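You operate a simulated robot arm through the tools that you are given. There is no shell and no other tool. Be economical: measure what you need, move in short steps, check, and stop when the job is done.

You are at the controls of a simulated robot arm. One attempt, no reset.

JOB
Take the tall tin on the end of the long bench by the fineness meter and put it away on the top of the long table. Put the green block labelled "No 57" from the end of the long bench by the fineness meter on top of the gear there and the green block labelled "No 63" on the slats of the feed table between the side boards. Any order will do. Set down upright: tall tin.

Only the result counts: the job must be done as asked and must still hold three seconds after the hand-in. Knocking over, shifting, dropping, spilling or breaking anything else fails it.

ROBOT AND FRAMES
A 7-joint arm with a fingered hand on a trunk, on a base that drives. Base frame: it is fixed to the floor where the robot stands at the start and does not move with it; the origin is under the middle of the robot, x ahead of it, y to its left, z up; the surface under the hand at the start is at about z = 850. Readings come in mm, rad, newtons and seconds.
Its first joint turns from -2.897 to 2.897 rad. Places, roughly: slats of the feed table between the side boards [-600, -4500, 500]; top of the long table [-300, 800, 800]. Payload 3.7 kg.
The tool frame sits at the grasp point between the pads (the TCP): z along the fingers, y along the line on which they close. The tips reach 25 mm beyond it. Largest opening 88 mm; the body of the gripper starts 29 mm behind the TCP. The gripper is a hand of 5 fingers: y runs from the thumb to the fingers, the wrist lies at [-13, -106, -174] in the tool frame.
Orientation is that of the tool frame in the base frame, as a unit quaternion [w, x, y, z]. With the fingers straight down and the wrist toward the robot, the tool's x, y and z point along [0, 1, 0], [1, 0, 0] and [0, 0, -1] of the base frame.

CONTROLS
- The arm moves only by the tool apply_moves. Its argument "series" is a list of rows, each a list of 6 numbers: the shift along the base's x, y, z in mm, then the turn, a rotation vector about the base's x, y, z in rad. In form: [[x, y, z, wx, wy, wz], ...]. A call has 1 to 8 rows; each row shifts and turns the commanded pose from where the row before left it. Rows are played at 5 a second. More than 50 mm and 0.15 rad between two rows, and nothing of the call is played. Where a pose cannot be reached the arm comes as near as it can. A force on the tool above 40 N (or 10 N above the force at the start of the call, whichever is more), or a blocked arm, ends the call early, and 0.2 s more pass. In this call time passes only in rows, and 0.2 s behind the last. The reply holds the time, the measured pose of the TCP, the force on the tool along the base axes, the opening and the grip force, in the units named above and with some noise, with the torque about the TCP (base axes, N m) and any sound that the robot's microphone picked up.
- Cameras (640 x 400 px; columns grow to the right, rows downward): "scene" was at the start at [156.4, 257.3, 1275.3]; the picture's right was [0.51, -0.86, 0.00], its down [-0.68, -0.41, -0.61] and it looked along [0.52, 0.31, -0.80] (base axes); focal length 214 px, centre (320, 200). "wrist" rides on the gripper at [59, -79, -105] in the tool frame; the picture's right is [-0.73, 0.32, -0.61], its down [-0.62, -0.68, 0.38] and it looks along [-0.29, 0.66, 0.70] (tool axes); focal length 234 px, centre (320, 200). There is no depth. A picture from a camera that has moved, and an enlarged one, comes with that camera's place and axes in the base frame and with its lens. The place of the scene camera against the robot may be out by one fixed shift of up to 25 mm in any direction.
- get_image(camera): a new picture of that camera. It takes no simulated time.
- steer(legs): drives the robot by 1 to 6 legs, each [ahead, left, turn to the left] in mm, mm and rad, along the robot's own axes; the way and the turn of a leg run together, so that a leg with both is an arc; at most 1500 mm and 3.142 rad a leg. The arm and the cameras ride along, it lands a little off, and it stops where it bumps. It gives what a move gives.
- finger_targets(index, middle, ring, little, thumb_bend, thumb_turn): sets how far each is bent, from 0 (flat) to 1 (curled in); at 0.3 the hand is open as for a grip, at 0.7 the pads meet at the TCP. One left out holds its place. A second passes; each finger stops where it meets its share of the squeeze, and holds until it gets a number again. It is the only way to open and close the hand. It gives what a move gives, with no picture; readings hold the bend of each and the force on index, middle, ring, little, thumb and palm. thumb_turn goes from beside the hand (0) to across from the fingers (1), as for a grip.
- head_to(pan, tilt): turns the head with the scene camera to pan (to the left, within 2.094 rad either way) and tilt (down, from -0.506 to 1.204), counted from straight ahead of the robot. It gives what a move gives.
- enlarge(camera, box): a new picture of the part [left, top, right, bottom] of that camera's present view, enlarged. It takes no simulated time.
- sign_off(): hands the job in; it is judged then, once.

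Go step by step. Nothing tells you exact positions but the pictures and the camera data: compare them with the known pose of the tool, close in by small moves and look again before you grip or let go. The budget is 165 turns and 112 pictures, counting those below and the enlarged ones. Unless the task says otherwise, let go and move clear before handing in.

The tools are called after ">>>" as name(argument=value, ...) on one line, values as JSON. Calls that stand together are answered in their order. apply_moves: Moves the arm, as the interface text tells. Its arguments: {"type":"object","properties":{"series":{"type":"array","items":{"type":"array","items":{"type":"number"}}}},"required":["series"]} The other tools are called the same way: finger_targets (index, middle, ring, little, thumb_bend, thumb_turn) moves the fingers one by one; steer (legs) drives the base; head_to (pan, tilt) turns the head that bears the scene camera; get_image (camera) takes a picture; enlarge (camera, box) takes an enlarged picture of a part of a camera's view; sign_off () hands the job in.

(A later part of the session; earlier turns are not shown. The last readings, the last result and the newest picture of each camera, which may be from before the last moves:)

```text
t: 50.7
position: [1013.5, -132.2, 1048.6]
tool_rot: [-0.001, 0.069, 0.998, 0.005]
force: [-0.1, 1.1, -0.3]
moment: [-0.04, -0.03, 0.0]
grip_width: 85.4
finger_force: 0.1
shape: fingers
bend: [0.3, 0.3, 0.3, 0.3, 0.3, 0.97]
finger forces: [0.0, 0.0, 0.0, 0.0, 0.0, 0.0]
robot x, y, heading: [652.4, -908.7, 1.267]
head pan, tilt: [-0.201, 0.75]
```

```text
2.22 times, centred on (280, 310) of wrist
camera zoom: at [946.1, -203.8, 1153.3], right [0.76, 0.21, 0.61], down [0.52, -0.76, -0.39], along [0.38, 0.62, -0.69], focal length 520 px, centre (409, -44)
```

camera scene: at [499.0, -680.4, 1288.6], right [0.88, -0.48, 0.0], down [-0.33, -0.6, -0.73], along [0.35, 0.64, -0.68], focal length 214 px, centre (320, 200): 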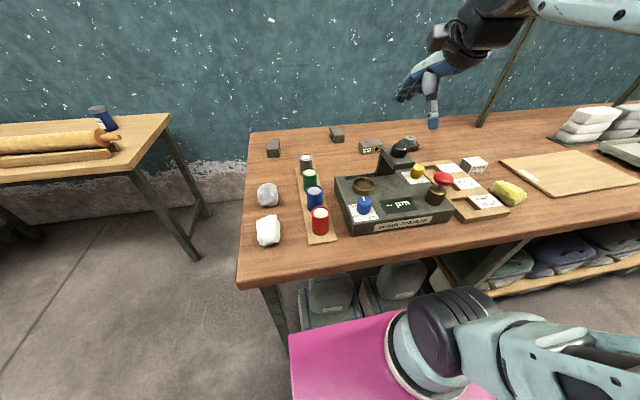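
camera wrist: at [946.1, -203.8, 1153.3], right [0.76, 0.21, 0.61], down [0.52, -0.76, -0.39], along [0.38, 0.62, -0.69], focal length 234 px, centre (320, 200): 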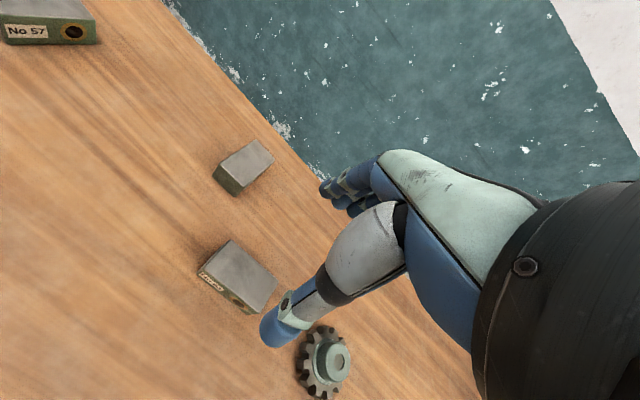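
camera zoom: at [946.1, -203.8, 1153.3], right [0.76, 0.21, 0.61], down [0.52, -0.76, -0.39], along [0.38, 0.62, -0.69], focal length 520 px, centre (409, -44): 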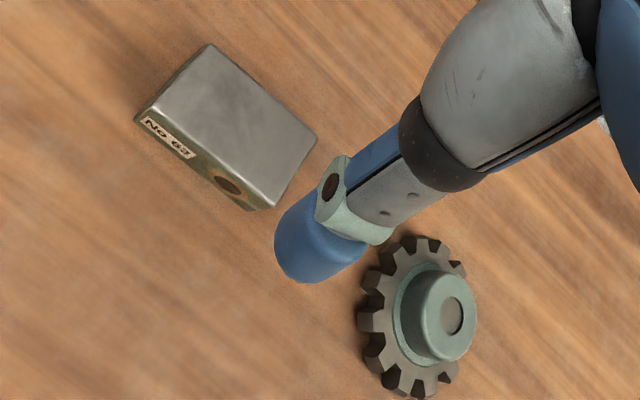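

Refined: block 63 centre (1023, -126), top z≈886, long axis about -0.21 rad. I align and go down most of the way.

>>> apply_moves(series=[[4, 3, -30, 0, 0, -0.07], [4, 3, -40, 0, 0, 0], [0, 0, -40, 0, 0, 0], [0, 0, -30, 0, 0, 0]])

>>> get_image(camera="wrist")

>>> enlarge(camera="scene", box=[335, 100, 435, 180])

```text
t: 51.7
position: [1023.4, -125.9, 908.5]
tool_rot: [-0.001, 0.105, 0.994, 0.006]
force: [0.5, -0.5, -0.2]
moment: [-0.01, 0.01, 0.01]
grip_width: 85.1
finger_force: 0.0
shape: fingers
bend: [0.3, 0.3, 0.3, 0.3, 0.3, 0.97]
finger forces: [0.1, 0.1, 0.1, 0.1, 0.0, 0.1]
robot x, y, heading: [650.6, -909.5, 1.27]
head pan, tilt: [-0.201, 0.75]
```

```text
74 pictures are left
camera wrist: at [949.1, -192.3, 1010.8], right [0.78, 0.16, 0.61], down [0.47, -0.79, -0.39], along [0.42, 0.59, -0.69], focal length 234 px, centre (320, 200)
```

wrist: 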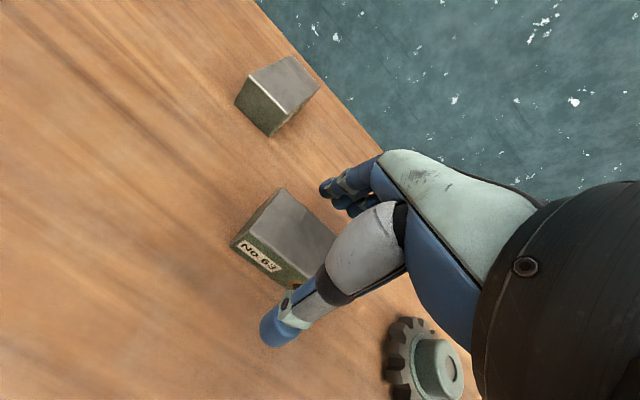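

```text
5.00 times, centred on (385, 140) of scene
camera zoom: at [499.0, -680.4, 1288.6], right [0.88, -0.48, 0.0], down [-0.33, -0.6, -0.73], along [0.35, 0.64, -0.68], focal length 1072 px, centre (-5, 500)
```

zoom: 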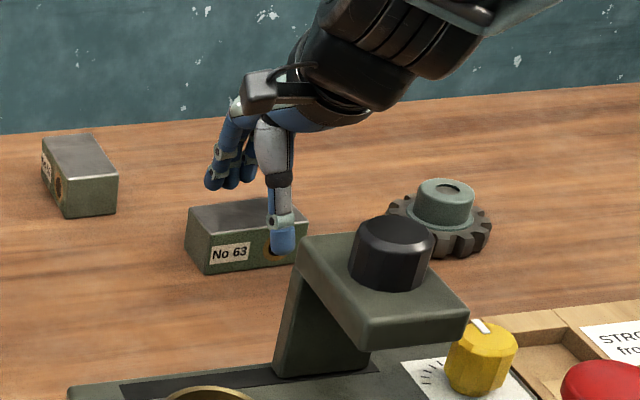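

Hand straddles the block correctly. I descend the final bit and close.

>>> apply_moves(series=[[0, 0, -10, 0, 0, 0], [0, 0, -8, 0, 0, 0], [0, 0, -6, 0, 0, 0]])

>>> finger_targets(index=0.45, middle=0.45, ring=0.45, little=0.45, thumb_bend=0.45)

>>> enlarge(camera="scene", box=[335, 100, 435, 180])

```text
t: 52.5
position: [1023.3, -125.9, 882.6]
tool_rot: [-0.001, 0.104, 0.995, 0.005]
force: [-0.4, -1.2, -0.4]
moment: [0.01, -0.05, 0.04]
grip_width: 85.3
finger_force: 0.2
shape: fingers
bend: [0.3, 0.3, 0.3, 0.3, 0.3, 0.97]
finger forces: [0.1, 0.0, 0.0, 0.0, 0.0, 0.1]
robot x, y, heading: [651.0, -910.0, 1.275]
head pan, tilt: [-0.201, 0.75]
```

```text
t: 53.5
position: [1023.7, -126.7, 882.5]
tool_rot: [0.0, 0.105, 0.995, 0.005]
force: [-0.9, -0.3, -0.8]
moment: [0.01, 0.0, -0.02]
grip_width: 54.1
finger_force: 0.3
shape: fingers
bend: [0.44, 0.45, 0.45, 0.45, 0.45, 0.97]
finger forces: [0.7, 0.1, 0.0, 0.0, 0.0, 0.1]
robot x, y, heading: [649.4, -908.6, 1.272]
head pan, tilt: [-0.201, 0.75]
```

```text
5.00 times, centred on (385, 140) of scene
camera zoom: at [499.1, -680.3, 1288.6], right [0.88, -0.48, 0.0], down [-0.33, -0.6, -0.73], along [0.35, 0.64, -0.68], focal length 1072 px, centre (-5, 500)
```

zoom: 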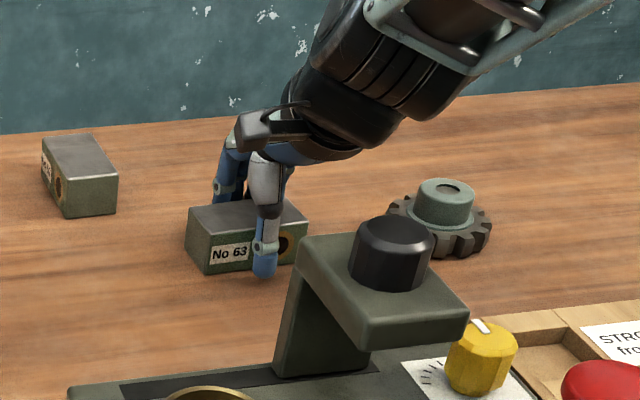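

Well centred. I squeeze.

>>> finger_targets(index=0.62, middle=0.62, ring=0.62, little=0.62, thumb_bend=0.62)

>>> apply_moves(series=[[0, 0, 10, 0, 0, 0], [0, 0, 20, 0, 0, 0]])

>>> enlarge(camera="scene", box=[335, 100, 435, 180])

```text
t: 54.5
position: [1023.2, -125.7, 883.2]
tool_rot: [0.0, 0.104, 0.995, 0.006]
force: [2.0, 1.3, 0.0]
moment: [0.14, -0.02, 0.05]
grip_width: 37.9
finger_force: 11.6
shape: fingers
bend: [0.54, 0.57, 0.58, 0.6, 0.52, 0.95]
finger forces: [4.9, 3.7, 2.5, 1.6, 11.0, 0.0]
robot x, y, heading: [653.2, -907.9, 1.275]
head pan, tilt: [-0.201, 0.75]
```

```text
t: 55.1
position: [1022.4, -125.2, 912.7]
tool_rot: [-0.001, 0.105, 0.994, 0.005]
force: [0.0, -0.4, -6.9]
moment: [0.05, -0.04, 0.0]
grip_width: 37.9
finger_force: 11.2
shape: fingers
bend: [0.54, 0.57, 0.58, 0.6, 0.52, 0.95]
finger forces: [4.8, 3.3, 2.1, 1.1, 10.9, 0.0]
robot x, y, heading: [652.6, -908.3, 1.275]
head pan, tilt: [-0.201, 0.75]
```

```text
5.00 times, centred on (385, 140) of scene
camera zoom: at [499.2, -680.0, 1288.6], right [0.88, -0.48, 0.0], down [-0.33, -0.6, -0.73], along [0.35, 0.64, -0.68], focal length 1072 px, centre (-5, 500)
```

zoom: 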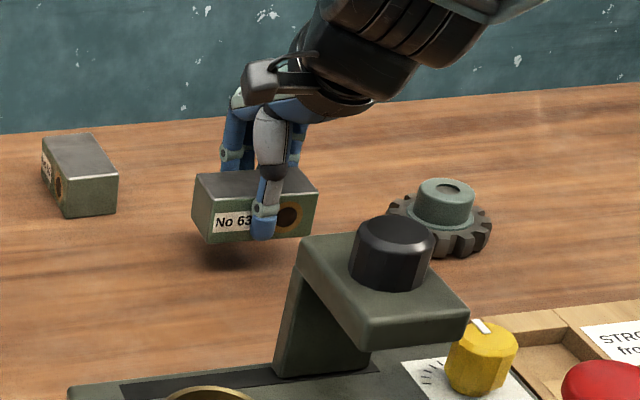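

Block 63 is lifted level. I tighten a bit, raise it, pull in, and back away from the bench.

>>> finger_targets(index=0.72, middle=0.72, ring=0.72, little=0.72, thumb_bend=0.7)

>>> apply_moves(series=[[0, 0, 45, 0, 0, 0], [0, 0, 45, 0, 0, 0], [0, 0, 45, 0, 0, 0], [0, 0, 45, 0, 0, 0], [-15, -45, 0, 0, 0, 0], [-15, -45, 0, 0, 0, 0], [-15, -45, 0, 0, 0, 0], [-15, -45, 0, 0, 0, 0]])

>>> steer(legs=[[-600, 0, 0]])

>>> head_to(pan=-2.09, tilt=0.3)

>>> get_image(camera="scene")

>>> get_image(camera="wrist")

```text
t: 56.1
position: [1023.1, -126.9, 913.0]
tool_rot: [0.0, 0.104, 0.995, 0.005]
force: [-0.2, -0.9, -7.2]
moment: [0.06, 0.0, 0.01]
grip_width: 37.9
finger_force: 21.0
shape: fingers
bend: [0.59, 0.63, 0.65, 0.71, 0.5, 0.92]
finger forces: [8.2, 5.7, 4.2, 2.8, 20.5, 0.0]
robot x, y, heading: [651.2, -907.5, 1.269]
head pan, tilt: [-0.201, 0.75]
```

```text
t: 57.9
position: [964.4, -306.4, 1092.1]
tool_rot: [0.0, 0.105, 0.994, 0.005]
force: [0.2, 1.0, -7.0]
moment: [0.08, -0.01, -0.01]
grip_width: 37.7
finger_force: 20.4
shape: fingers
bend: [0.59, 0.64, 0.66, 0.71, 0.5, 0.92]
finger forces: [7.8, 6.0, 4.3, 2.7, 20.0, 0.0]
robot x, y, heading: [652.7, -908.1, 1.27]
head pan, tilt: [-0.201, 0.75]
```

```text
t: 61.3
position: [788.1, -884.4, 1095.2]
tool_rot: [-0.001, 0.108, 0.994, 0.005]
force: [-0.3, -0.5, -7.8]
moment: [0.1, 0.04, -0.03]
grip_width: 37.9
finger_force: 19.8
shape: fingers
bend: [0.59, 0.64, 0.66, 0.71, 0.5, 0.92]
finger forces: [7.7, 5.8, 4.3, 2.6, 20.0, 0.1]
robot x, y, heading: [468.8, -1480.6, 1.263]
head pan, tilt: [-0.201, 0.75]
```

```text
t: 63.1
position: [789.1, -883.3, 1093.1]
tool_rot: [-0.001, 0.108, 0.994, 0.005]
force: [-0.1, 0.1, -7.3]
moment: [0.11, -0.03, -0.01]
grip_width: 37.7
finger_force: 20.1
shape: fingers
bend: [0.59, 0.64, 0.66, 0.71, 0.5, 0.92]
finger forces: [7.6, 5.9, 4.3, 2.7, 20.0, 0.1]
robot x, y, heading: [471.0, -1486.4, 1.268]
head pan, tilt: [-2.089, 0.3]
```

```text
70 pictures are left
camera scene: at [343.4, -1395.3, 1329.0], right [-0.73, -0.68, 0.0], down [-0.2, 0.22, -0.96], along [0.65, -0.7, -0.3], focal length 214 px, centre (320, 200)
```

scene: 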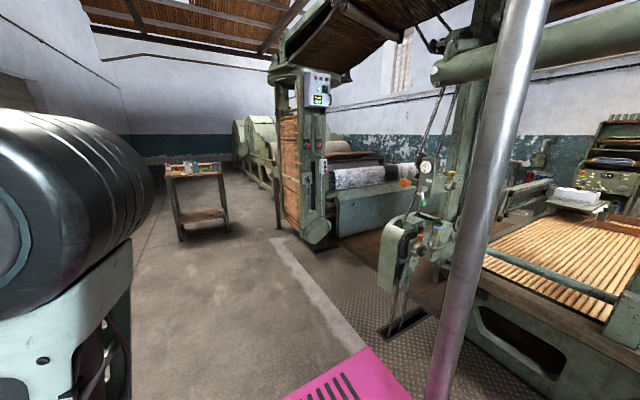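

```text
69 pictures are left
camera wrist: at [714.3, -949.5, 1196.8], right [0.78, 0.15, 0.61], down [0.46, -0.8, -0.39], along [0.42, 0.59, -0.69], focal length 234 px, centre (320, 200)
```

wrist: 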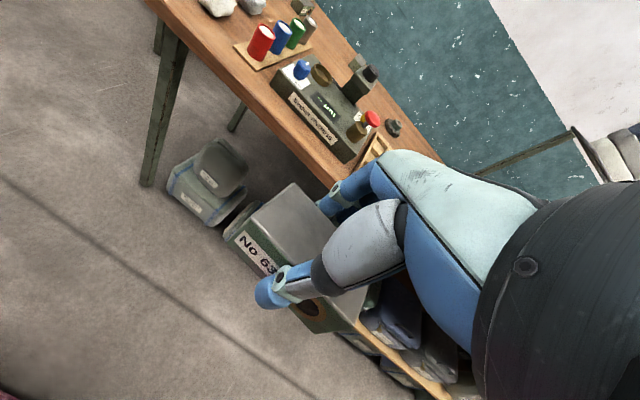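

I turn round toward the feed table and look.

>>> steer(legs=[[0, 0, 3.1]])

>>> head_to(pan=0.0, tilt=0.35)

>>> get_image(camera="scene")

```text
t: 70.7
position: [102.0, -2055.1, 1093.5]
tool_rot: [0.005, 0.988, -0.153, -0.001]
force: [0.6, -1.2, -7.8]
moment: [-0.06, 0.01, 0.03]
grip_width: 36.7
finger_force: 17.5
shape: fingers
bend: [0.59, 0.64, 0.66, 0.71, 0.5, 0.92]
finger forces: [6.9, 5.3, 3.8, 2.1, 17.4, 0.0]
robot x, y, heading: [471.1, -1489.0, -1.968]
head pan, tilt: [-2.089, 0.3]
```

```text
t: 72.7
position: [101.4, -2054.2, 1092.9]
tool_rot: [0.006, 0.988, -0.153, 0.0]
force: [-0.2, 0.4, -8.1]
moment: [-0.06, 0.03, 0.0]
grip_width: 36.6
finger_force: 17.9
shape: fingers
bend: [0.6, 0.64, 0.66, 0.71, 0.5, 0.92]
finger forces: [6.8, 5.2, 3.8, 2.0, 17.4, 0.1]
robot x, y, heading: [471.8, -1483.3, -1.968]
head pan, tilt: [0.0, 0.351]
```

```text
68 pictures are left
camera scene: at [596.3, -1755.9, 1324.3], right [-0.92, 0.39, 0.0], down [0.13, 0.32, -0.94], along [-0.36, -0.87, -0.34], focal length 214 px, centre (320, 200)
```

scene: 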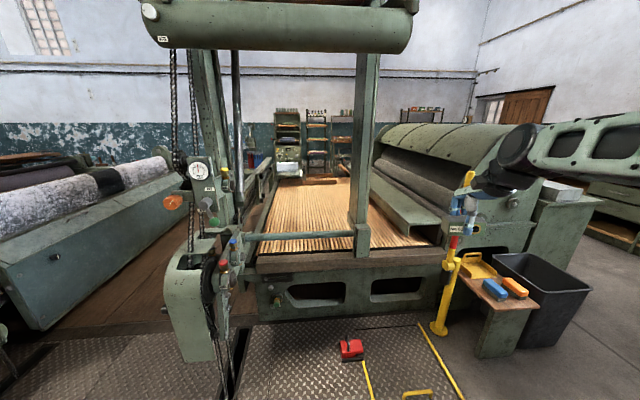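

The slatted feed table lies ahead inside the press frame; a red pedal and yellow things are on the floor in front. I zoom in on these.

>>> enlarge(camera="scene", box=[220, 160, 480, 320])

>>> head_to(pan=0.0, tilt=0.8)

>>> get_image(camera="scene")

```text
2.46 times, centred on (350, 240) of scene
camera zoom: at [596.3, -1755.9, 1324.3], right [-0.92, 0.39, 0.0], down [0.13, 0.32, -0.94], along [-0.36, -0.87, -0.34], focal length 528 px, centre (246, 102)
```

zoom: 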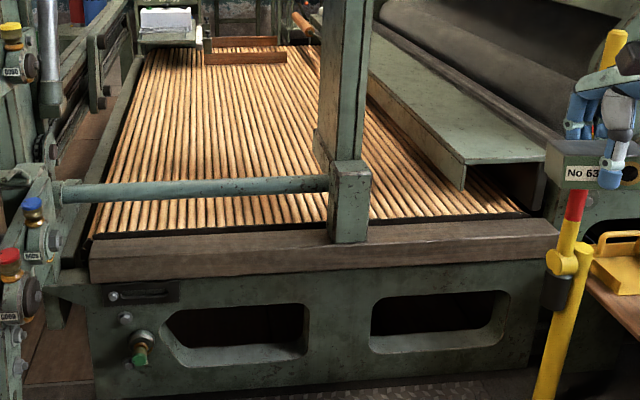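

```text
t: 73.6
position: [102.8, -2053.8, 1092.7]
tool_rot: [0.006, 0.988, -0.153, 0.0]
force: [-0.2, -0.6, -7.7]
moment: [-0.05, 0.03, -0.01]
grip_width: 37.0
finger_force: 18.0
shape: fingers
bend: [0.6, 0.64, 0.66, 0.71, 0.5, 0.92]
finger forces: [6.9, 5.3, 3.8, 2.1, 17.5, 0.0]
robot x, y, heading: [471.4, -1484.4, -1.965]
head pan, tilt: [0.0, 0.799]
```

```text
66 pictures are left
camera scene: at [601.2, -1744.4, 1284.7], right [-0.92, 0.39, 0.0], down [0.28, 0.66, -0.7], along [-0.27, -0.64, -0.72], focal length 214 px, centre (320, 200)
```

scene: 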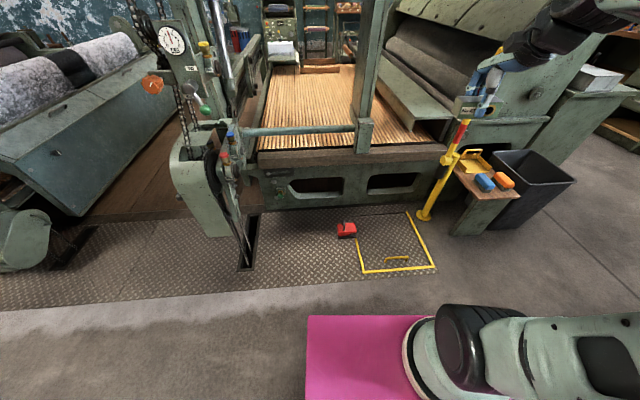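

The yellow marks are painted; only the red pedal and the bollard are obstacles. I'll aim for the slats right of the front post: square up, shift right, approach, and stay short of the pedal.

>>> steer(legs=[[0, 0, 0.12], [0, -420, 0], [450, 0, 0]])

>>> head_to(pan=-0.2, tilt=0.8)

>>> get_image(camera="scene")

>>> get_image(camera="wrist")

```text
t: 79.0
position: [-322.5, -2392.8, 1092.7]
tool_rot: [0.005, 0.997, -0.079, 0.001]
force: [0.5, -0.5, -8.2]
moment: [-0.03, 0.07, -0.03]
grip_width: 37.0
finger_force: 18.8
shape: fingers
bend: [0.6, 0.64, 0.66, 0.71, 0.5, 0.92]
finger forces: [7.5, 5.4, 4.0, 2.5, 18.4, 0.1]
robot x, y, heading: [-42.2, -1775.0, -1.82]
head pan, tilt: [0.0, 0.799]
```

```text
t: 79.7
position: [-322.6, -2392.6, 1093.0]
tool_rot: [0.005, 0.997, -0.079, 0.0]
force: [-0.1, 0.6, -8.2]
moment: [-0.06, 0.06, 0.04]
grip_width: 37.2
finger_force: 18.5
shape: fingers
bend: [0.6, 0.64, 0.66, 0.71, 0.5, 0.92]
finger forces: [7.3, 5.3, 3.9, 2.3, 18.4, 0.0]
robot x, y, heading: [-39.0, -1769.9, -1.816]
head pan, tilt: [-0.201, 0.799]
```

```text
65 pictures are left
camera scene: at [108.1, -2004.4, 1284.7], right [-0.9, 0.43, 0.0], down [0.31, 0.65, -0.7], along [-0.3, -0.63, -0.72], focal length 214 px, centre (320, 200)
```

scene: 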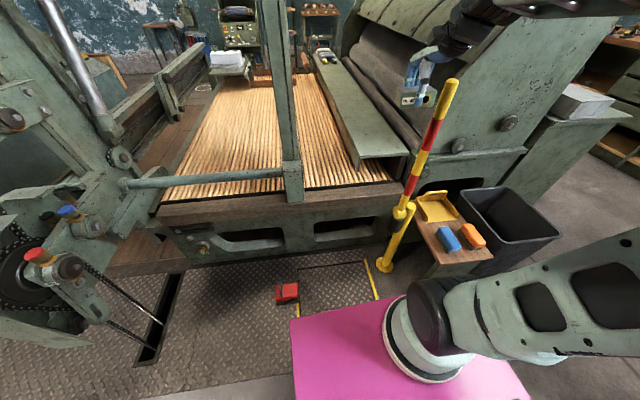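

```text
64 pictures are left
camera wrist: at [-252.6, -2322.8, 1196.6], right [-0.77, -0.2, 0.61], down [-0.51, 0.77, -0.39], along [-0.39, -0.61, -0.69], focal length 234 px, centre (320, 200)
```

wrist: 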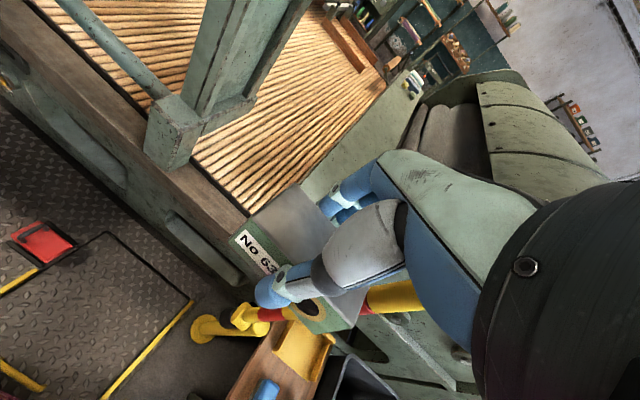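

The striped bollard is at about (-570, -2450); the free slats right of the post centre near (-385, -2865). I advance 270 mm, which stays short of pedal and bollard.

>>> steer(legs=[[270, 0, 0]])

>>> get_image(camera="scene")

>>> get_image(camera="wrist")

```text
t: 81.0
position: [-305.9, -2419.2, 1090.7]
tool_rot: [0.003, 0.999, -0.043, 0.001]
force: [0.4, -0.3, -7.4]
moment: [-0.06, 0.0, 0.0]
grip_width: 36.9
finger_force: 18.6
shape: fingers
bend: [0.6, 0.64, 0.66, 0.71, 0.5, 0.92]
finger forces: [7.5, 5.4, 3.9, 2.3, 18.6, 0.0]
robot x, y, heading: [-71.5, -1781.6, -1.745]
head pan, tilt: [-0.201, 0.799]
stopped in leg 1: the robot was blocked; the commanded pose is now the measured one
```

```text
63 pictures are left
camera scene: at [94.8, -2001.0, 1284.7], right [-0.93, 0.37, 0.0], down [0.26, 0.67, -0.7], along [-0.26, -0.65, -0.72], focal length 214 px, centre (320, 200)
```

scene: 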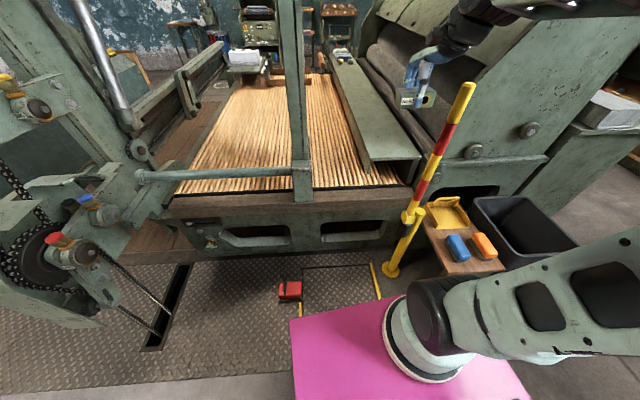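

```text
62 pictures are left
camera wrist: at [-241.6, -2345.3, 1195.5], right [-0.75, -0.26, 0.61], down [-0.56, 0.73, -0.39], along [-0.34, -0.63, -0.69], focal length 234 px, centre (320, 200)
```

wrist: 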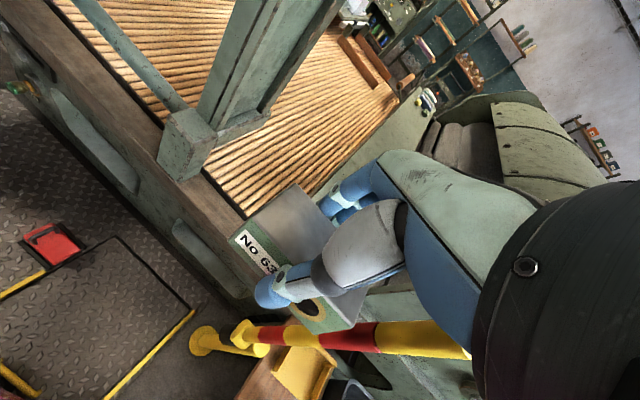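

The base was blocked near its front-left corner after a few centimetres. I look down there to see what it touches.

>>> head_to(pan=0.5, tilt=1.2)

>>> get_image(camera="scene")

>>> head_to(pan=-0.8, tilt=1.1)

>>> get_image(camera="scene")

```text
t: 82.0
position: [-305.7, -2419.4, 1091.6]
tool_rot: [0.005, 0.999, -0.043, 0.001]
force: [-0.3, 0.3, -7.3]
moment: [-0.06, 0.03, -0.03]
grip_width: 37.1
finger_force: 18.9
shape: fingers
bend: [0.6, 0.64, 0.66, 0.71, 0.5, 0.92]
finger forces: [7.5, 5.4, 3.9, 2.3, 18.5, 0.0]
robot x, y, heading: [-74.9, -1778.0, -1.748]
head pan, tilt: [0.499, 1.201]
```

```text
61 pictures are left
camera scene: at [142.3, -1979.1, 1257.0], right [-0.95, -0.32, 0.0], down [-0.29, 0.88, -0.36], along [0.11, -0.34, -0.93], focal length 214 px, centre (320, 200)
```

scene: 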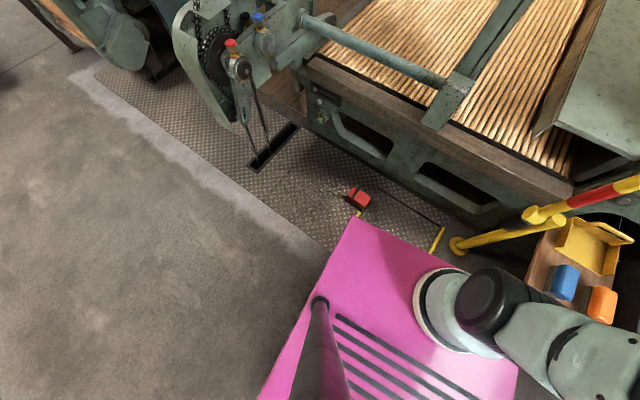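

```text
t: 83.5
position: [-307.0, -2419.2, 1091.5]
tool_rot: [0.005, 0.999, -0.042, 0.0]
force: [-0.6, -0.3, -7.5]
moment: [-0.08, 0.01, 0.02]
grip_width: 36.8
finger_force: 18.8
shape: fingers
bend: [0.6, 0.64, 0.66, 0.71, 0.5, 0.92]
finger forces: [7.6, 5.3, 4.0, 2.3, 18.5, 0.1]
robot x, y, heading: [-73.0, -1778.3, -1.747]
head pan, tilt: [-0.799, 1.1]
```

```text
60 pictures are left
camera scene: at [72.3, -1961.4, 1262.9], right [-0.56, 0.83, 0.0], down [0.74, 0.5, -0.45], along [-0.38, -0.25, -0.89], focal length 214 px, centre (320, 200)
```

scene: 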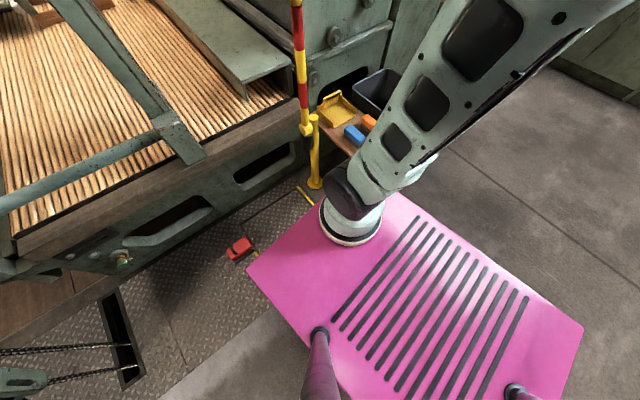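

The base seems stopped at the yellow floor frame. Before choosing another approach I zoom in on the whole slatted table to see the side boards and its far end.

>>> head_to(pan=-0.1, tilt=0.4)

>>> enlarge(camera="scene", box=[140, 80, 440, 270])

>>> enlarge(camera="scene", box=[220, 90, 380, 190])

```text
t: 84.6
position: [-306.9, -2420.3, 1092.0]
tool_rot: [0.005, 0.999, -0.042, 0.001]
force: [-0.3, -0.3, -7.6]
moment: [-0.12, 0.01, -0.03]
grip_width: 37.3
finger_force: 18.8
shape: fingers
bend: [0.6, 0.64, 0.66, 0.71, 0.5, 0.92]
finger forces: [7.5, 5.3, 3.9, 2.4, 18.5, 0.0]
robot x, y, heading: [-70.3, -1786.7, -1.75]
head pan, tilt: [-0.099, 0.4]
```

```text
2.11 times, centred on (290, 175) of scene
camera zoom: at [99.2, -2015.1, 1319.7], right [-0.96, 0.27, 0.0], down [0.11, 0.38, -0.92], along [-0.25, -0.89, -0.39], focal length 452 px, centre (383, 253)
```

zoom: 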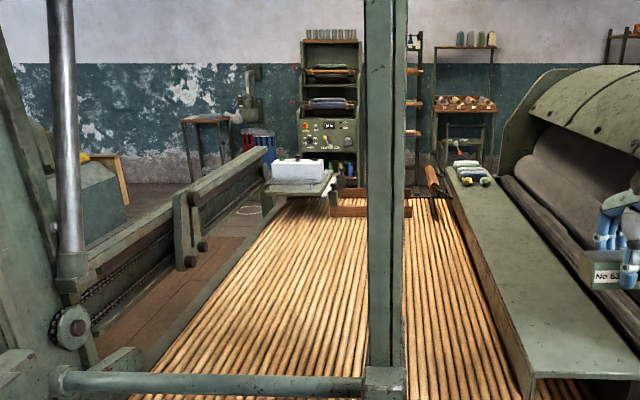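

```text
4.00 times, centred on (300, 140) of scene
camera zoom: at [99.2, -2015.1, 1319.7], right [-0.96, 0.27, 0.0], down [0.11, 0.38, -0.92], along [-0.25, -0.89, -0.39], focal length 858 px, centre (400, 440)
```

zoom: 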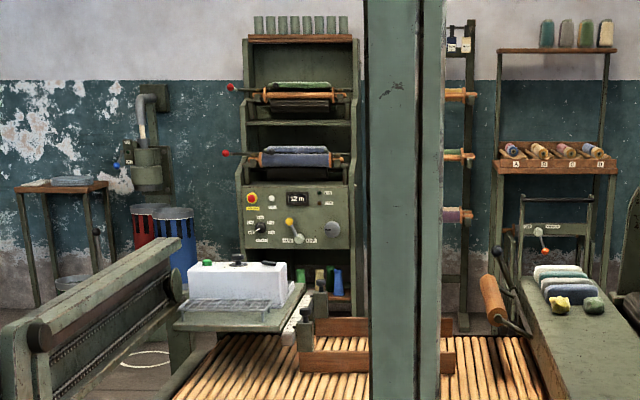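

The wooden boards at the far end of the slats sit right at (-540…-600, -4500…-4640): that's the feed table meant. I back off and look for a way round on the right.

>>> steer(legs=[[-350, 0, 0], [0, 0, -0.4]])

>>> head_to(pan=0.0, tilt=0.35)

>>> get_image(camera="scene")

>>> head_to(pan=-0.9, tilt=0.35)

>>> get_image(camera="scene")

```text
t: 88.0
position: [-474.7, -1934.3, 1091.2]
tool_rot: [0.004, 0.971, -0.241, -0.001]
force: [0.0, -0.7, -7.2]
moment: [-0.08, 0.03, -0.03]
grip_width: 37.1
finger_force: 17.9
shape: fingers
bend: [0.6, 0.64, 0.66, 0.71, 0.5, 0.92]
finger forces: [7.3, 5.3, 3.8, 2.2, 17.9, 0.0]
robot x, y, heading: [-10.4, -1443.5, -2.148]
head pan, tilt: [-0.099, 0.4]
```

```text
t: 88.7
position: [-474.8, -1934.9, 1091.4]
tool_rot: [0.004, 0.971, -0.24, 0.0]
force: [0.5, 0.4, -6.9]
moment: [-0.04, 0.04, 0.0]
grip_width: 36.9
finger_force: 18.8
shape: fingers
bend: [0.6, 0.64, 0.66, 0.71, 0.5, 0.92]
finger forces: [7.4, 5.3, 3.9, 2.2, 17.9, 0.0]
robot x, y, heading: [-11.3, -1442.4, -2.149]
head pan, tilt: [0.0, 0.351]
```

```text
57 pictures are left
camera scene: at [65.4, -1730.2, 1324.2], right [-0.84, 0.55, 0.0], down [0.19, 0.29, -0.94], along [-0.51, -0.79, -0.34], focal length 214 px, centre (320, 200)
```

scene: 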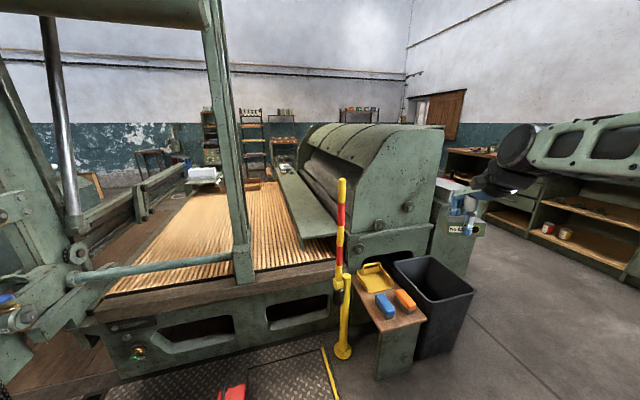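

```text
t: 89.9
position: [-475.5, -1935.8, 1091.6]
tool_rot: [0.003, 0.971, -0.24, -0.001]
force: [-0.3, 0.3, -8.0]
moment: [-0.04, 0.07, 0.0]
grip_width: 36.8
finger_force: 17.9
shape: fingers
bend: [0.6, 0.64, 0.66, 0.71, 0.5, 0.92]
finger forces: [7.3, 5.3, 3.8, 2.2, 17.9, 0.1]
robot x, y, heading: [-6.0, -1436.6, -2.149]
head pan, tilt: [-0.901, 0.351]
```

```text
56 pictures are left
camera scene: at [23.5, -1660.9, 1324.3], right [-0.09, 1.0, 0.0], down [0.34, 0.03, -0.94], along [-0.93, -0.09, -0.34], focal length 214 px, centre (320, 200)
```

scene: 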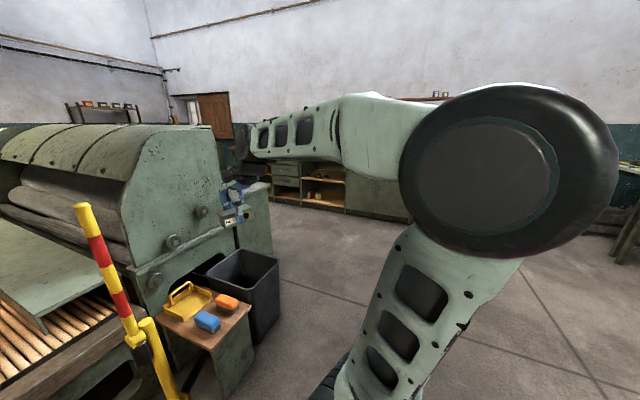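

There's a wide aisle on the right. I square up to the room, shift right into the aisle and look down it.

>>> steer(legs=[[0, 0, 0.28], [0, -1000, 0], [0, -900, 0]])

>>> head_to(pan=0.15, tilt=0.35)

>>> get_image(camera="scene")

```text
t: 100.3
position: [-2134.6, -1483.7, 1092.0]
tool_rot: [0.003, 0.995, -0.103, 0.0]
force: [-0.1, 0.5, -6.7]
moment: [-0.08, 0.02, -0.01]
grip_width: 36.9
finger_force: 17.7
shape: fingers
bend: [0.6, 0.64, 0.66, 0.71, 0.5, 0.92]
finger forces: [7.1, 5.1, 3.8, 2.2, 17.6, 0.0]
robot x, y, heading: [-1823.3, -878.4, -1.87]
head pan, tilt: [-0.901, 0.351]
```

```text
t: 101.6
position: [-2132.7, -1483.1, 1091.8]
tool_rot: [0.005, 0.995, -0.103, 0.001]
force: [0.8, 0.0, -7.8]
moment: [-0.03, 0.05, 0.05]
grip_width: 36.8
finger_force: 17.8
shape: fingers
bend: [0.6, 0.64, 0.66, 0.71, 0.5, 0.92]
finger forces: [7.1, 5.2, 3.7, 2.0, 17.6, 0.0]
robot x, y, heading: [-1822.7, -878.8, -1.87]
head pan, tilt: [0.15, 0.351]
```

```text
55 pictures are left
camera scene: at [-1659.3, -1138.5, 1324.3], right [-0.99, 0.15, 0.0], down [0.05, 0.34, -0.94], along [-0.14, -0.93, -0.34], focal length 214 px, centre (320, 200)
```

scene: 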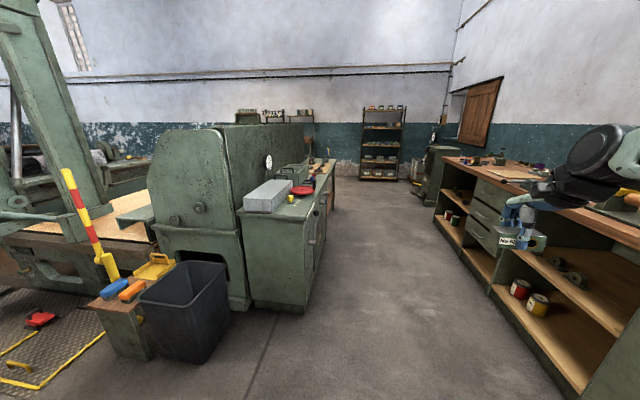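

The aisle is clear down to the back rack. I drive along it in legs and look left.

>>> steer(legs=[[1300, 0, 0], [1300, 0, 0], [1200, 0, 0]])

>>> head_to(pan=1.3, tilt=0.35)

>>> get_image(camera="scene")

>>> head_to(pan=0.3, tilt=0.35)

>>> get_image(camera="scene")

```text
t: 120.0
position: [-3244.8, -5114.3, 1091.1]
tool_rot: [0.003, 0.995, -0.101, 0.0]
force: [0.3, 0.6, -6.9]
moment: [-0.08, 0.02, 0.0]
grip_width: 37.0
finger_force: 17.7
shape: fingers
bend: [0.6, 0.64, 0.66, 0.71, 0.5, 0.92]
finger forces: [7.1, 5.3, 3.8, 2.0, 17.6, 0.1]
robot x, y, heading: [-2934.0, -4504.0, -1.869]
head pan, tilt: [0.15, 0.351]
```

```text
t: 121.3
position: [-3244.2, -5113.5, 1092.0]
tool_rot: [0.004, 0.995, -0.102, 0.0]
force: [-0.7, -0.5, -6.9]
moment: [-0.09, 0.01, 0.02]
grip_width: 36.8
finger_force: 18.3
shape: fingers
bend: [0.6, 0.64, 0.66, 0.71, 0.5, 0.92]
finger forces: [7.1, 5.3, 3.9, 2.1, 17.6, 0.0]
robot x, y, heading: [-2935.1, -4511.0, -1.871]
head pan, tilt: [1.3, 0.351]
```

```text
54 pictures are left
camera scene: at [-2678.6, -4724.7, 1324.3], right [-0.54, -0.84, 0.0], down [-0.29, 0.18, -0.94], along [0.79, -0.5, -0.34], focal length 214 px, centre (320, 200)
```

scene: 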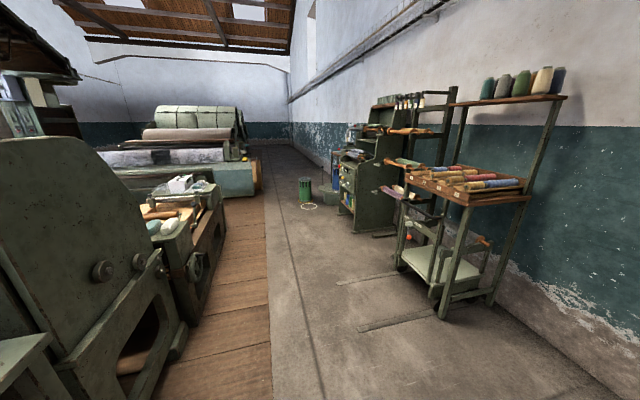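

```text
t: 122.6
position: [-3244.7, -5112.2, 1091.4]
tool_rot: [0.003, 0.995, -0.101, 0.0]
force: [-0.4, 0.2, -7.6]
moment: [-0.06, -0.01, 0.03]
grip_width: 36.8
finger_force: 17.9
shape: fingers
bend: [0.6, 0.64, 0.66, 0.71, 0.5, 0.92]
finger forces: [7.0, 5.2, 3.9, 2.1, 17.6, 0.0]
robot x, y, heading: [-2935.0, -4507.1, -1.868]
head pan, tilt: [0.3, 0.351]
```

```text
53 pictures are left
camera scene: at [-2756.6, -4767.9, 1324.3], right [-1.0, -0.01, 0.0], down [0.0, 0.34, -0.94], along [0.01, -0.94, -0.34], focal length 214 px, centre (320, 200)
```

scene: 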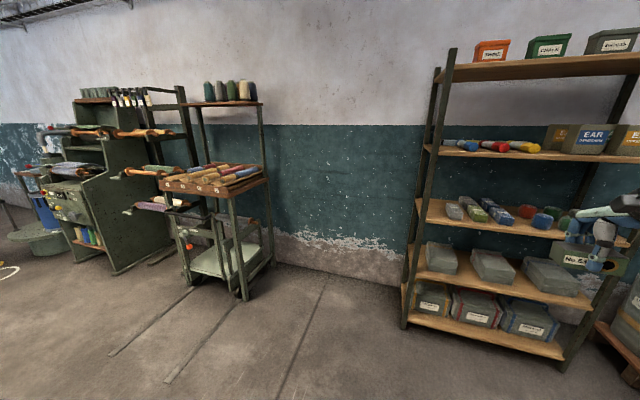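

The passage behind the machine is clear: feed-table end at left, racks at right. I advance a bit and slide left along it.

>>> steer(legs=[[190, 0, 0], [0, 1100, 0]])

>>> head_to(pan=2.0, tilt=0.5)

>>> get_image(camera="scene")

```text
t: 129.4
position: [-2233.7, -5617.4, 1092.5]
tool_rot: [0.003, 0.995, -0.1, 0.0]
force: [0.5, 0.2, -6.9]
moment: [-0.04, -0.02, 0.0]
grip_width: 36.4
finger_force: 17.6
shape: fingers
bend: [0.6, 0.64, 0.66, 0.71, 0.5, 0.92]
finger forces: [7.2, 5.3, 3.9, 2.1, 17.8, 0.1]
robot x, y, heading: [-1926.4, -5014.1, -1.861]
head pan, tilt: [0.3, 0.351]
```

```text
t: 131.2
position: [-2234.5, -5616.7, 1091.3]
tool_rot: [0.003, 0.995, -0.099, 0.001]
force: [0.3, -0.3, -6.8]
moment: [-0.08, 0.01, 0.01]
grip_width: 36.9
finger_force: 18.2
shape: fingers
bend: [0.6, 0.64, 0.66, 0.71, 0.5, 0.92]
finger forces: [7.2, 5.2, 3.9, 2.1, 17.9, 0.0]
robot x, y, heading: [-1923.7, -5012.0, -1.862]
head pan, tilt: [2.0, 0.499]
```

```text
52 pictures are left
camera scene: at [-1658.4, -5165.2, 1310.6], right [0.14, -0.99, 0.0], down [-0.47, -0.07, -0.88], along [0.87, 0.12, -0.48], focal length 214 px, centre (320, 200)
```

scene: 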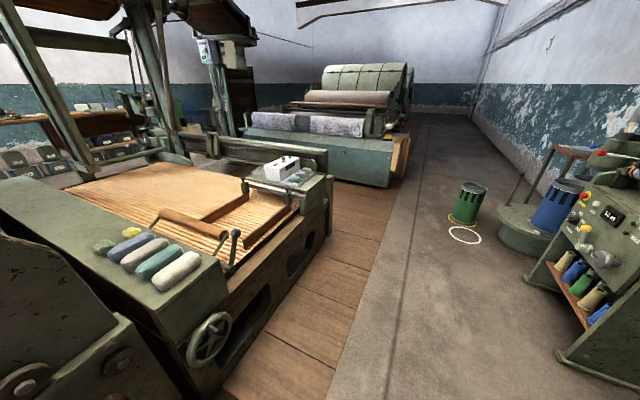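

Now the far end is in view; I zoom in on the boards and slats.

>>> enlarge(camera="scene", box=[100, 140, 340, 290])

```text
2.67 times, centred on (220, 215) of scene
camera zoom: at [-1658.4, -5165.2, 1310.6], right [0.14, -0.99, 0.0], down [-0.47, -0.07, -0.88], along [0.87, 0.12, -0.48], focal length 572 px, centre (587, 160)
```

zoom: 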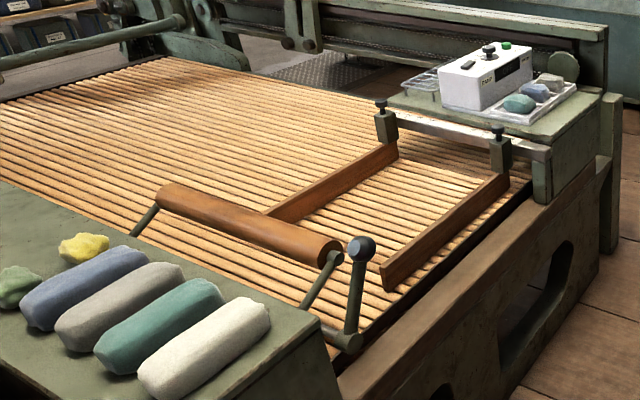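

The two wooden side boards enclose a gap about 380 mm wide centred near (-520, -4515). I slide on, turn to face it and look again.

>>> steer(legs=[[0, 1080, 0], [0, 0, 3.13]])

>>> head_to(pan=-0.1, tilt=0.75)

>>> get_image(camera="scene")

>>> get_image(camera="wrist")

```text
t: 143.9
position: [-593.6, -4715.4, 1090.8]
tool_rot: [0.0, 0.11, 0.994, 0.004]
force: [0.6, -0.6, -7.0]
moment: [0.06, 0.03, 0.0]
grip_width: 35.7
finger_force: 16.3
shape: fingers
bend: [0.6, 0.65, 0.67, 0.71, 0.5, 0.93]
finger forces: [6.6, 5.0, 3.6, 1.7, 16.1, 0.0]
robot x, y, heading: [-915.0, -5312.6, 1.253]
head pan, tilt: [2.0, 0.499]
```

```text
t: 145.9
position: [-595.2, -4713.8, 1091.4]
tool_rot: [-0.001, 0.111, 0.994, 0.003]
force: [0.6, 0.4, -7.8]
moment: [0.09, -0.05, 0.01]
grip_width: 35.6
finger_force: 16.6
shape: fingers
bend: [0.6, 0.65, 0.67, 0.71, 0.5, 0.93]
finger forces: [6.7, 4.9, 3.4, 1.7, 16.2, 0.1]
robot x, y, heading: [-916.1, -5314.5, 1.255]
head pan, tilt: [-0.099, 0.75]
```

```text
50 pictures are left
camera scene: at [-1071.1, -5078.1, 1288.6], right [0.92, -0.4, 0.0], down [-0.27, -0.62, -0.73], along [0.29, 0.67, -0.68], focal length 214 px, centre (320, 200)
```

scene: 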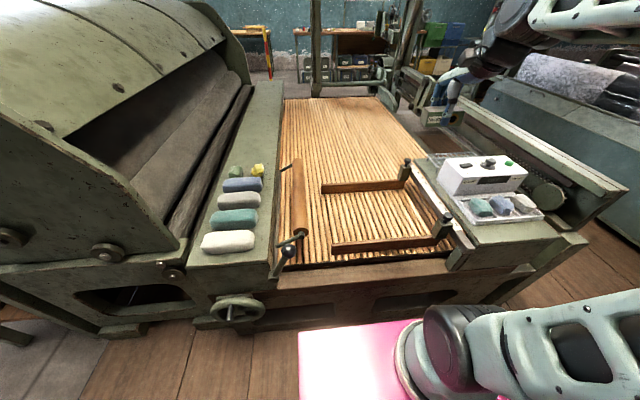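

```text
49 pictures are left
camera wrist: at [-668.2, -4778.8, 1195.7], right [0.78, 0.15, 0.61], down [0.46, -0.8, -0.39], along [0.43, 0.58, -0.69], focal length 234 px, centre (320, 200)
```

wrist: 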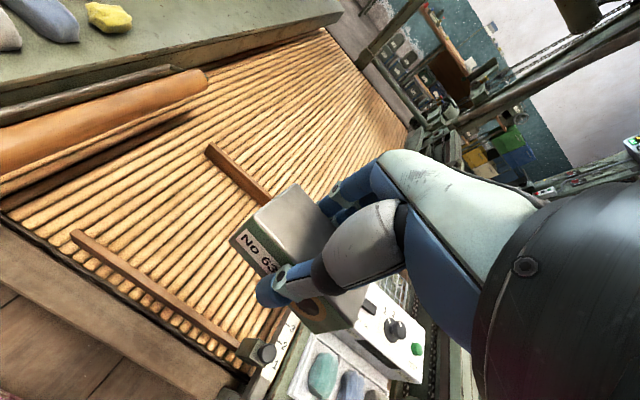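

The gap centre is (-525, -4510). I close in by 60 mm and place the hand above it.

>>> steer(legs=[[60, 0, 0]])

>>> apply_moves(series=[[12, 37, 0, 0, 0, 0], [12, 37, 0, 0, 0, 0], [12, 37, 0, 0, 0, 0], [10, 36, 0, 0, 0, 0], [0, 0, -50, 0, 0, 0], [0, 0, -50, 0, 0, 0], [0, 0, -50, 0, 0, 0], [0, 0, -50, 0, 0, 0]])

>>> get_image(camera="scene")

>>> get_image(camera="wrist")

```text
t: 146.9
position: [-574.7, -4657.0, 1090.5]
tool_rot: [-0.002, 0.111, 0.994, 0.004]
force: [0.7, 0.0, -7.1]
moment: [0.05, -0.01, 0.02]
grip_width: 35.9
finger_force: 16.8
shape: fingers
bend: [0.6, 0.65, 0.67, 0.71, 0.5, 0.93]
finger forces: [6.8, 5.1, 3.5, 1.7, 16.7, 0.0]
robot x, y, heading: [-893.7, -5254.4, 1.254]
head pan, tilt: [-0.099, 0.75]
```

```text
t: 148.7
position: [-527.6, -4509.4, 891.8]
tool_rot: [0.0, 0.111, 0.994, 0.005]
force: [-0.7, -1.1, -7.4]
moment: [0.07, -0.03, -0.03]
grip_width: 35.8
finger_force: 16.5
shape: fingers
bend: [0.6, 0.65, 0.67, 0.71, 0.5, 0.93]
finger forces: [6.9, 5.0, 3.4, 1.6, 16.5, 0.1]
robot x, y, heading: [-894.7, -5254.7, 1.255]
head pan, tilt: [-0.099, 0.75]
```

```text
48 pictures are left
camera scene: at [-1052.5, -5020.6, 1288.6], right [0.92, -0.4, 0.0], down [-0.27, -0.62, -0.73], along [0.29, 0.67, -0.68], focal length 214 px, centre (320, 200)
```

scene: 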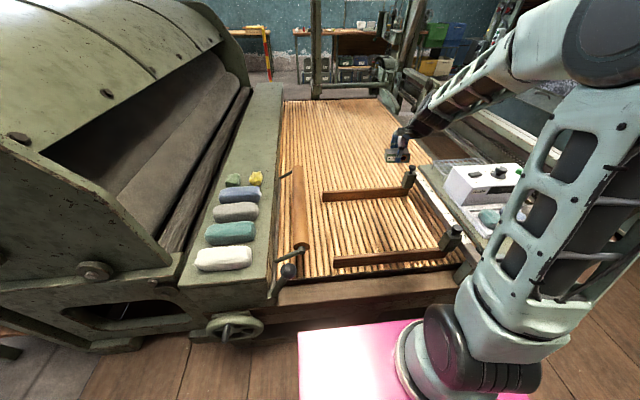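

```text
47 pictures are left
camera wrist: at [-602.6, -4574.6, 996.3], right [0.78, 0.15, 0.61], down [0.46, -0.8, -0.39], along [0.43, 0.58, -0.69], focal length 234 px, centre (320, 200)
```

wrist: 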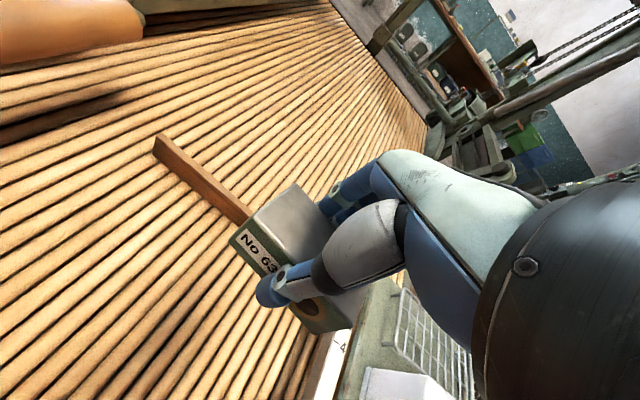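

Aligned between the boards. I lower in stages.

>>> apply_moves(series=[[0, 0, -50, 0, 0, 0], [0, 0, -50, 0, 0, 0], [0, 0, -50, 0, 0, 0], [0, 0, -50, 0, 0, 0]])

>>> get_image(camera="scene")

```text
t: 149.7
position: [-528.5, -4508.8, 692.4]
tool_rot: [-0.001, 0.112, 0.994, 0.005]
force: [-1.5, -0.7, -7.0]
moment: [0.07, -0.03, 0.02]
grip_width: 35.7
finger_force: 17.0
shape: fingers
bend: [0.6, 0.65, 0.71, 0.71, 0.5, 0.93]
finger forces: [6.6, 4.9, 3.4, 1.5, 16.0, 0.0]
robot x, y, heading: [-892.6, -5256.0, 1.257]
head pan, tilt: [-0.099, 0.75]
```

```text
46 pictures are left
camera scene: at [-1052.5, -5020.6, 1288.6], right [0.92, -0.4, 0.0], down [-0.27, -0.62, -0.73], along [0.29, 0.67, -0.68], focal length 214 px, centre (320, 200)
```

scene: 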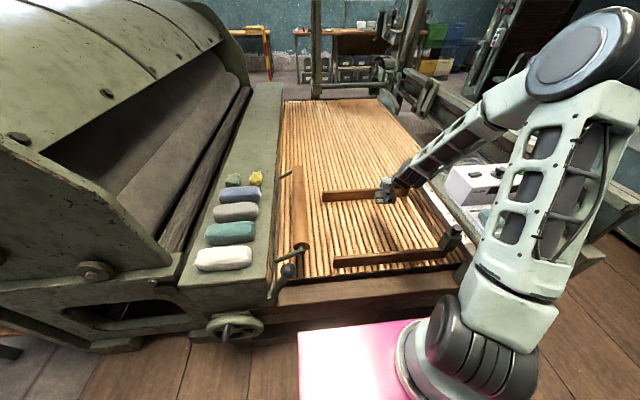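

>>> apply_moves(series=[[0, 0, -45, 0, 0, 0], [0, 0, -45, 0, 0, 0], [0, 0, -30, 0, 0, 0]])

>>> enlarge(camera="scene", box=[280, 150, 480, 280])

>>> get_image(camera="wrist")

```text
t: 150.5
position: [-527.9, -4509.1, 572.5]
tool_rot: [-0.001, 0.11, 0.994, 0.004]
force: [0.1, -0.2, -8.3]
moment: [0.04, 0.01, 0.01]
grip_width: 35.7
finger_force: 16.4
shape: fingers
bend: [0.6, 0.65, 0.71, 0.71, 0.5, 0.93]
finger forces: [6.8, 4.9, 3.4, 1.5, 16.0, 0.1]
robot x, y, heading: [-897.3, -5252.6, 1.262]
head pan, tilt: [-0.099, 0.75]
```

```text
3.08 times, centred on (380, 215) of scene
camera zoom: at [-1052.3, -5020.5, 1288.6], right [0.92, -0.4, 0.0], down [-0.27, -0.62, -0.73], along [0.29, 0.67, -0.68], focal length 660 px, centre (135, 154)
```

zoom: 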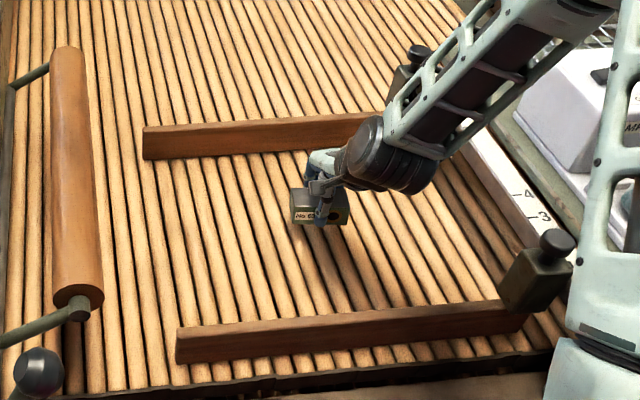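

```text
44 pictures are left
camera wrist: at [-602.8, -4574.3, 676.4], right [0.78, 0.15, 0.61], down [0.46, -0.8, -0.39], along [0.43, 0.58, -0.69], focal length 234 px, centre (320, 200)
```

wrist: 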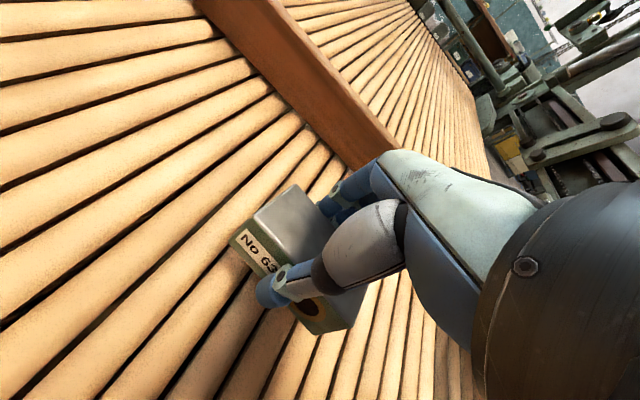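

I lower gently to contact.

>>> apply_moves(series=[[0, 0, -15, 0, 0, 0], [0, 0, -12, 0, 0, 0], [0, 0, -4, 0, 0, 0], [0, 0, -4, 0, 0, 0], [0, 0, -3, 0, 0, 0]])

```text
t: 151.7
position: [-527.3, -4509.0, 534.1]
tool_rot: [0.001, 0.109, 0.994, 0.005]
force: [0.1, -3.5, 17.1]
moment: [0.18, -0.09, -0.01]
grip_width: 35.8
finger_force: 20.3
shape: fingers
bend: [0.6, 0.65, 0.71, 0.72, 0.5, 0.93]
finger forces: [7.1, 6.6, 3.6, 0.9, 21.9, 0.0]
robot x, y, heading: [-895.1, -5254.6, 1.257]
head pan, tilt: [-0.099, 0.75]
```

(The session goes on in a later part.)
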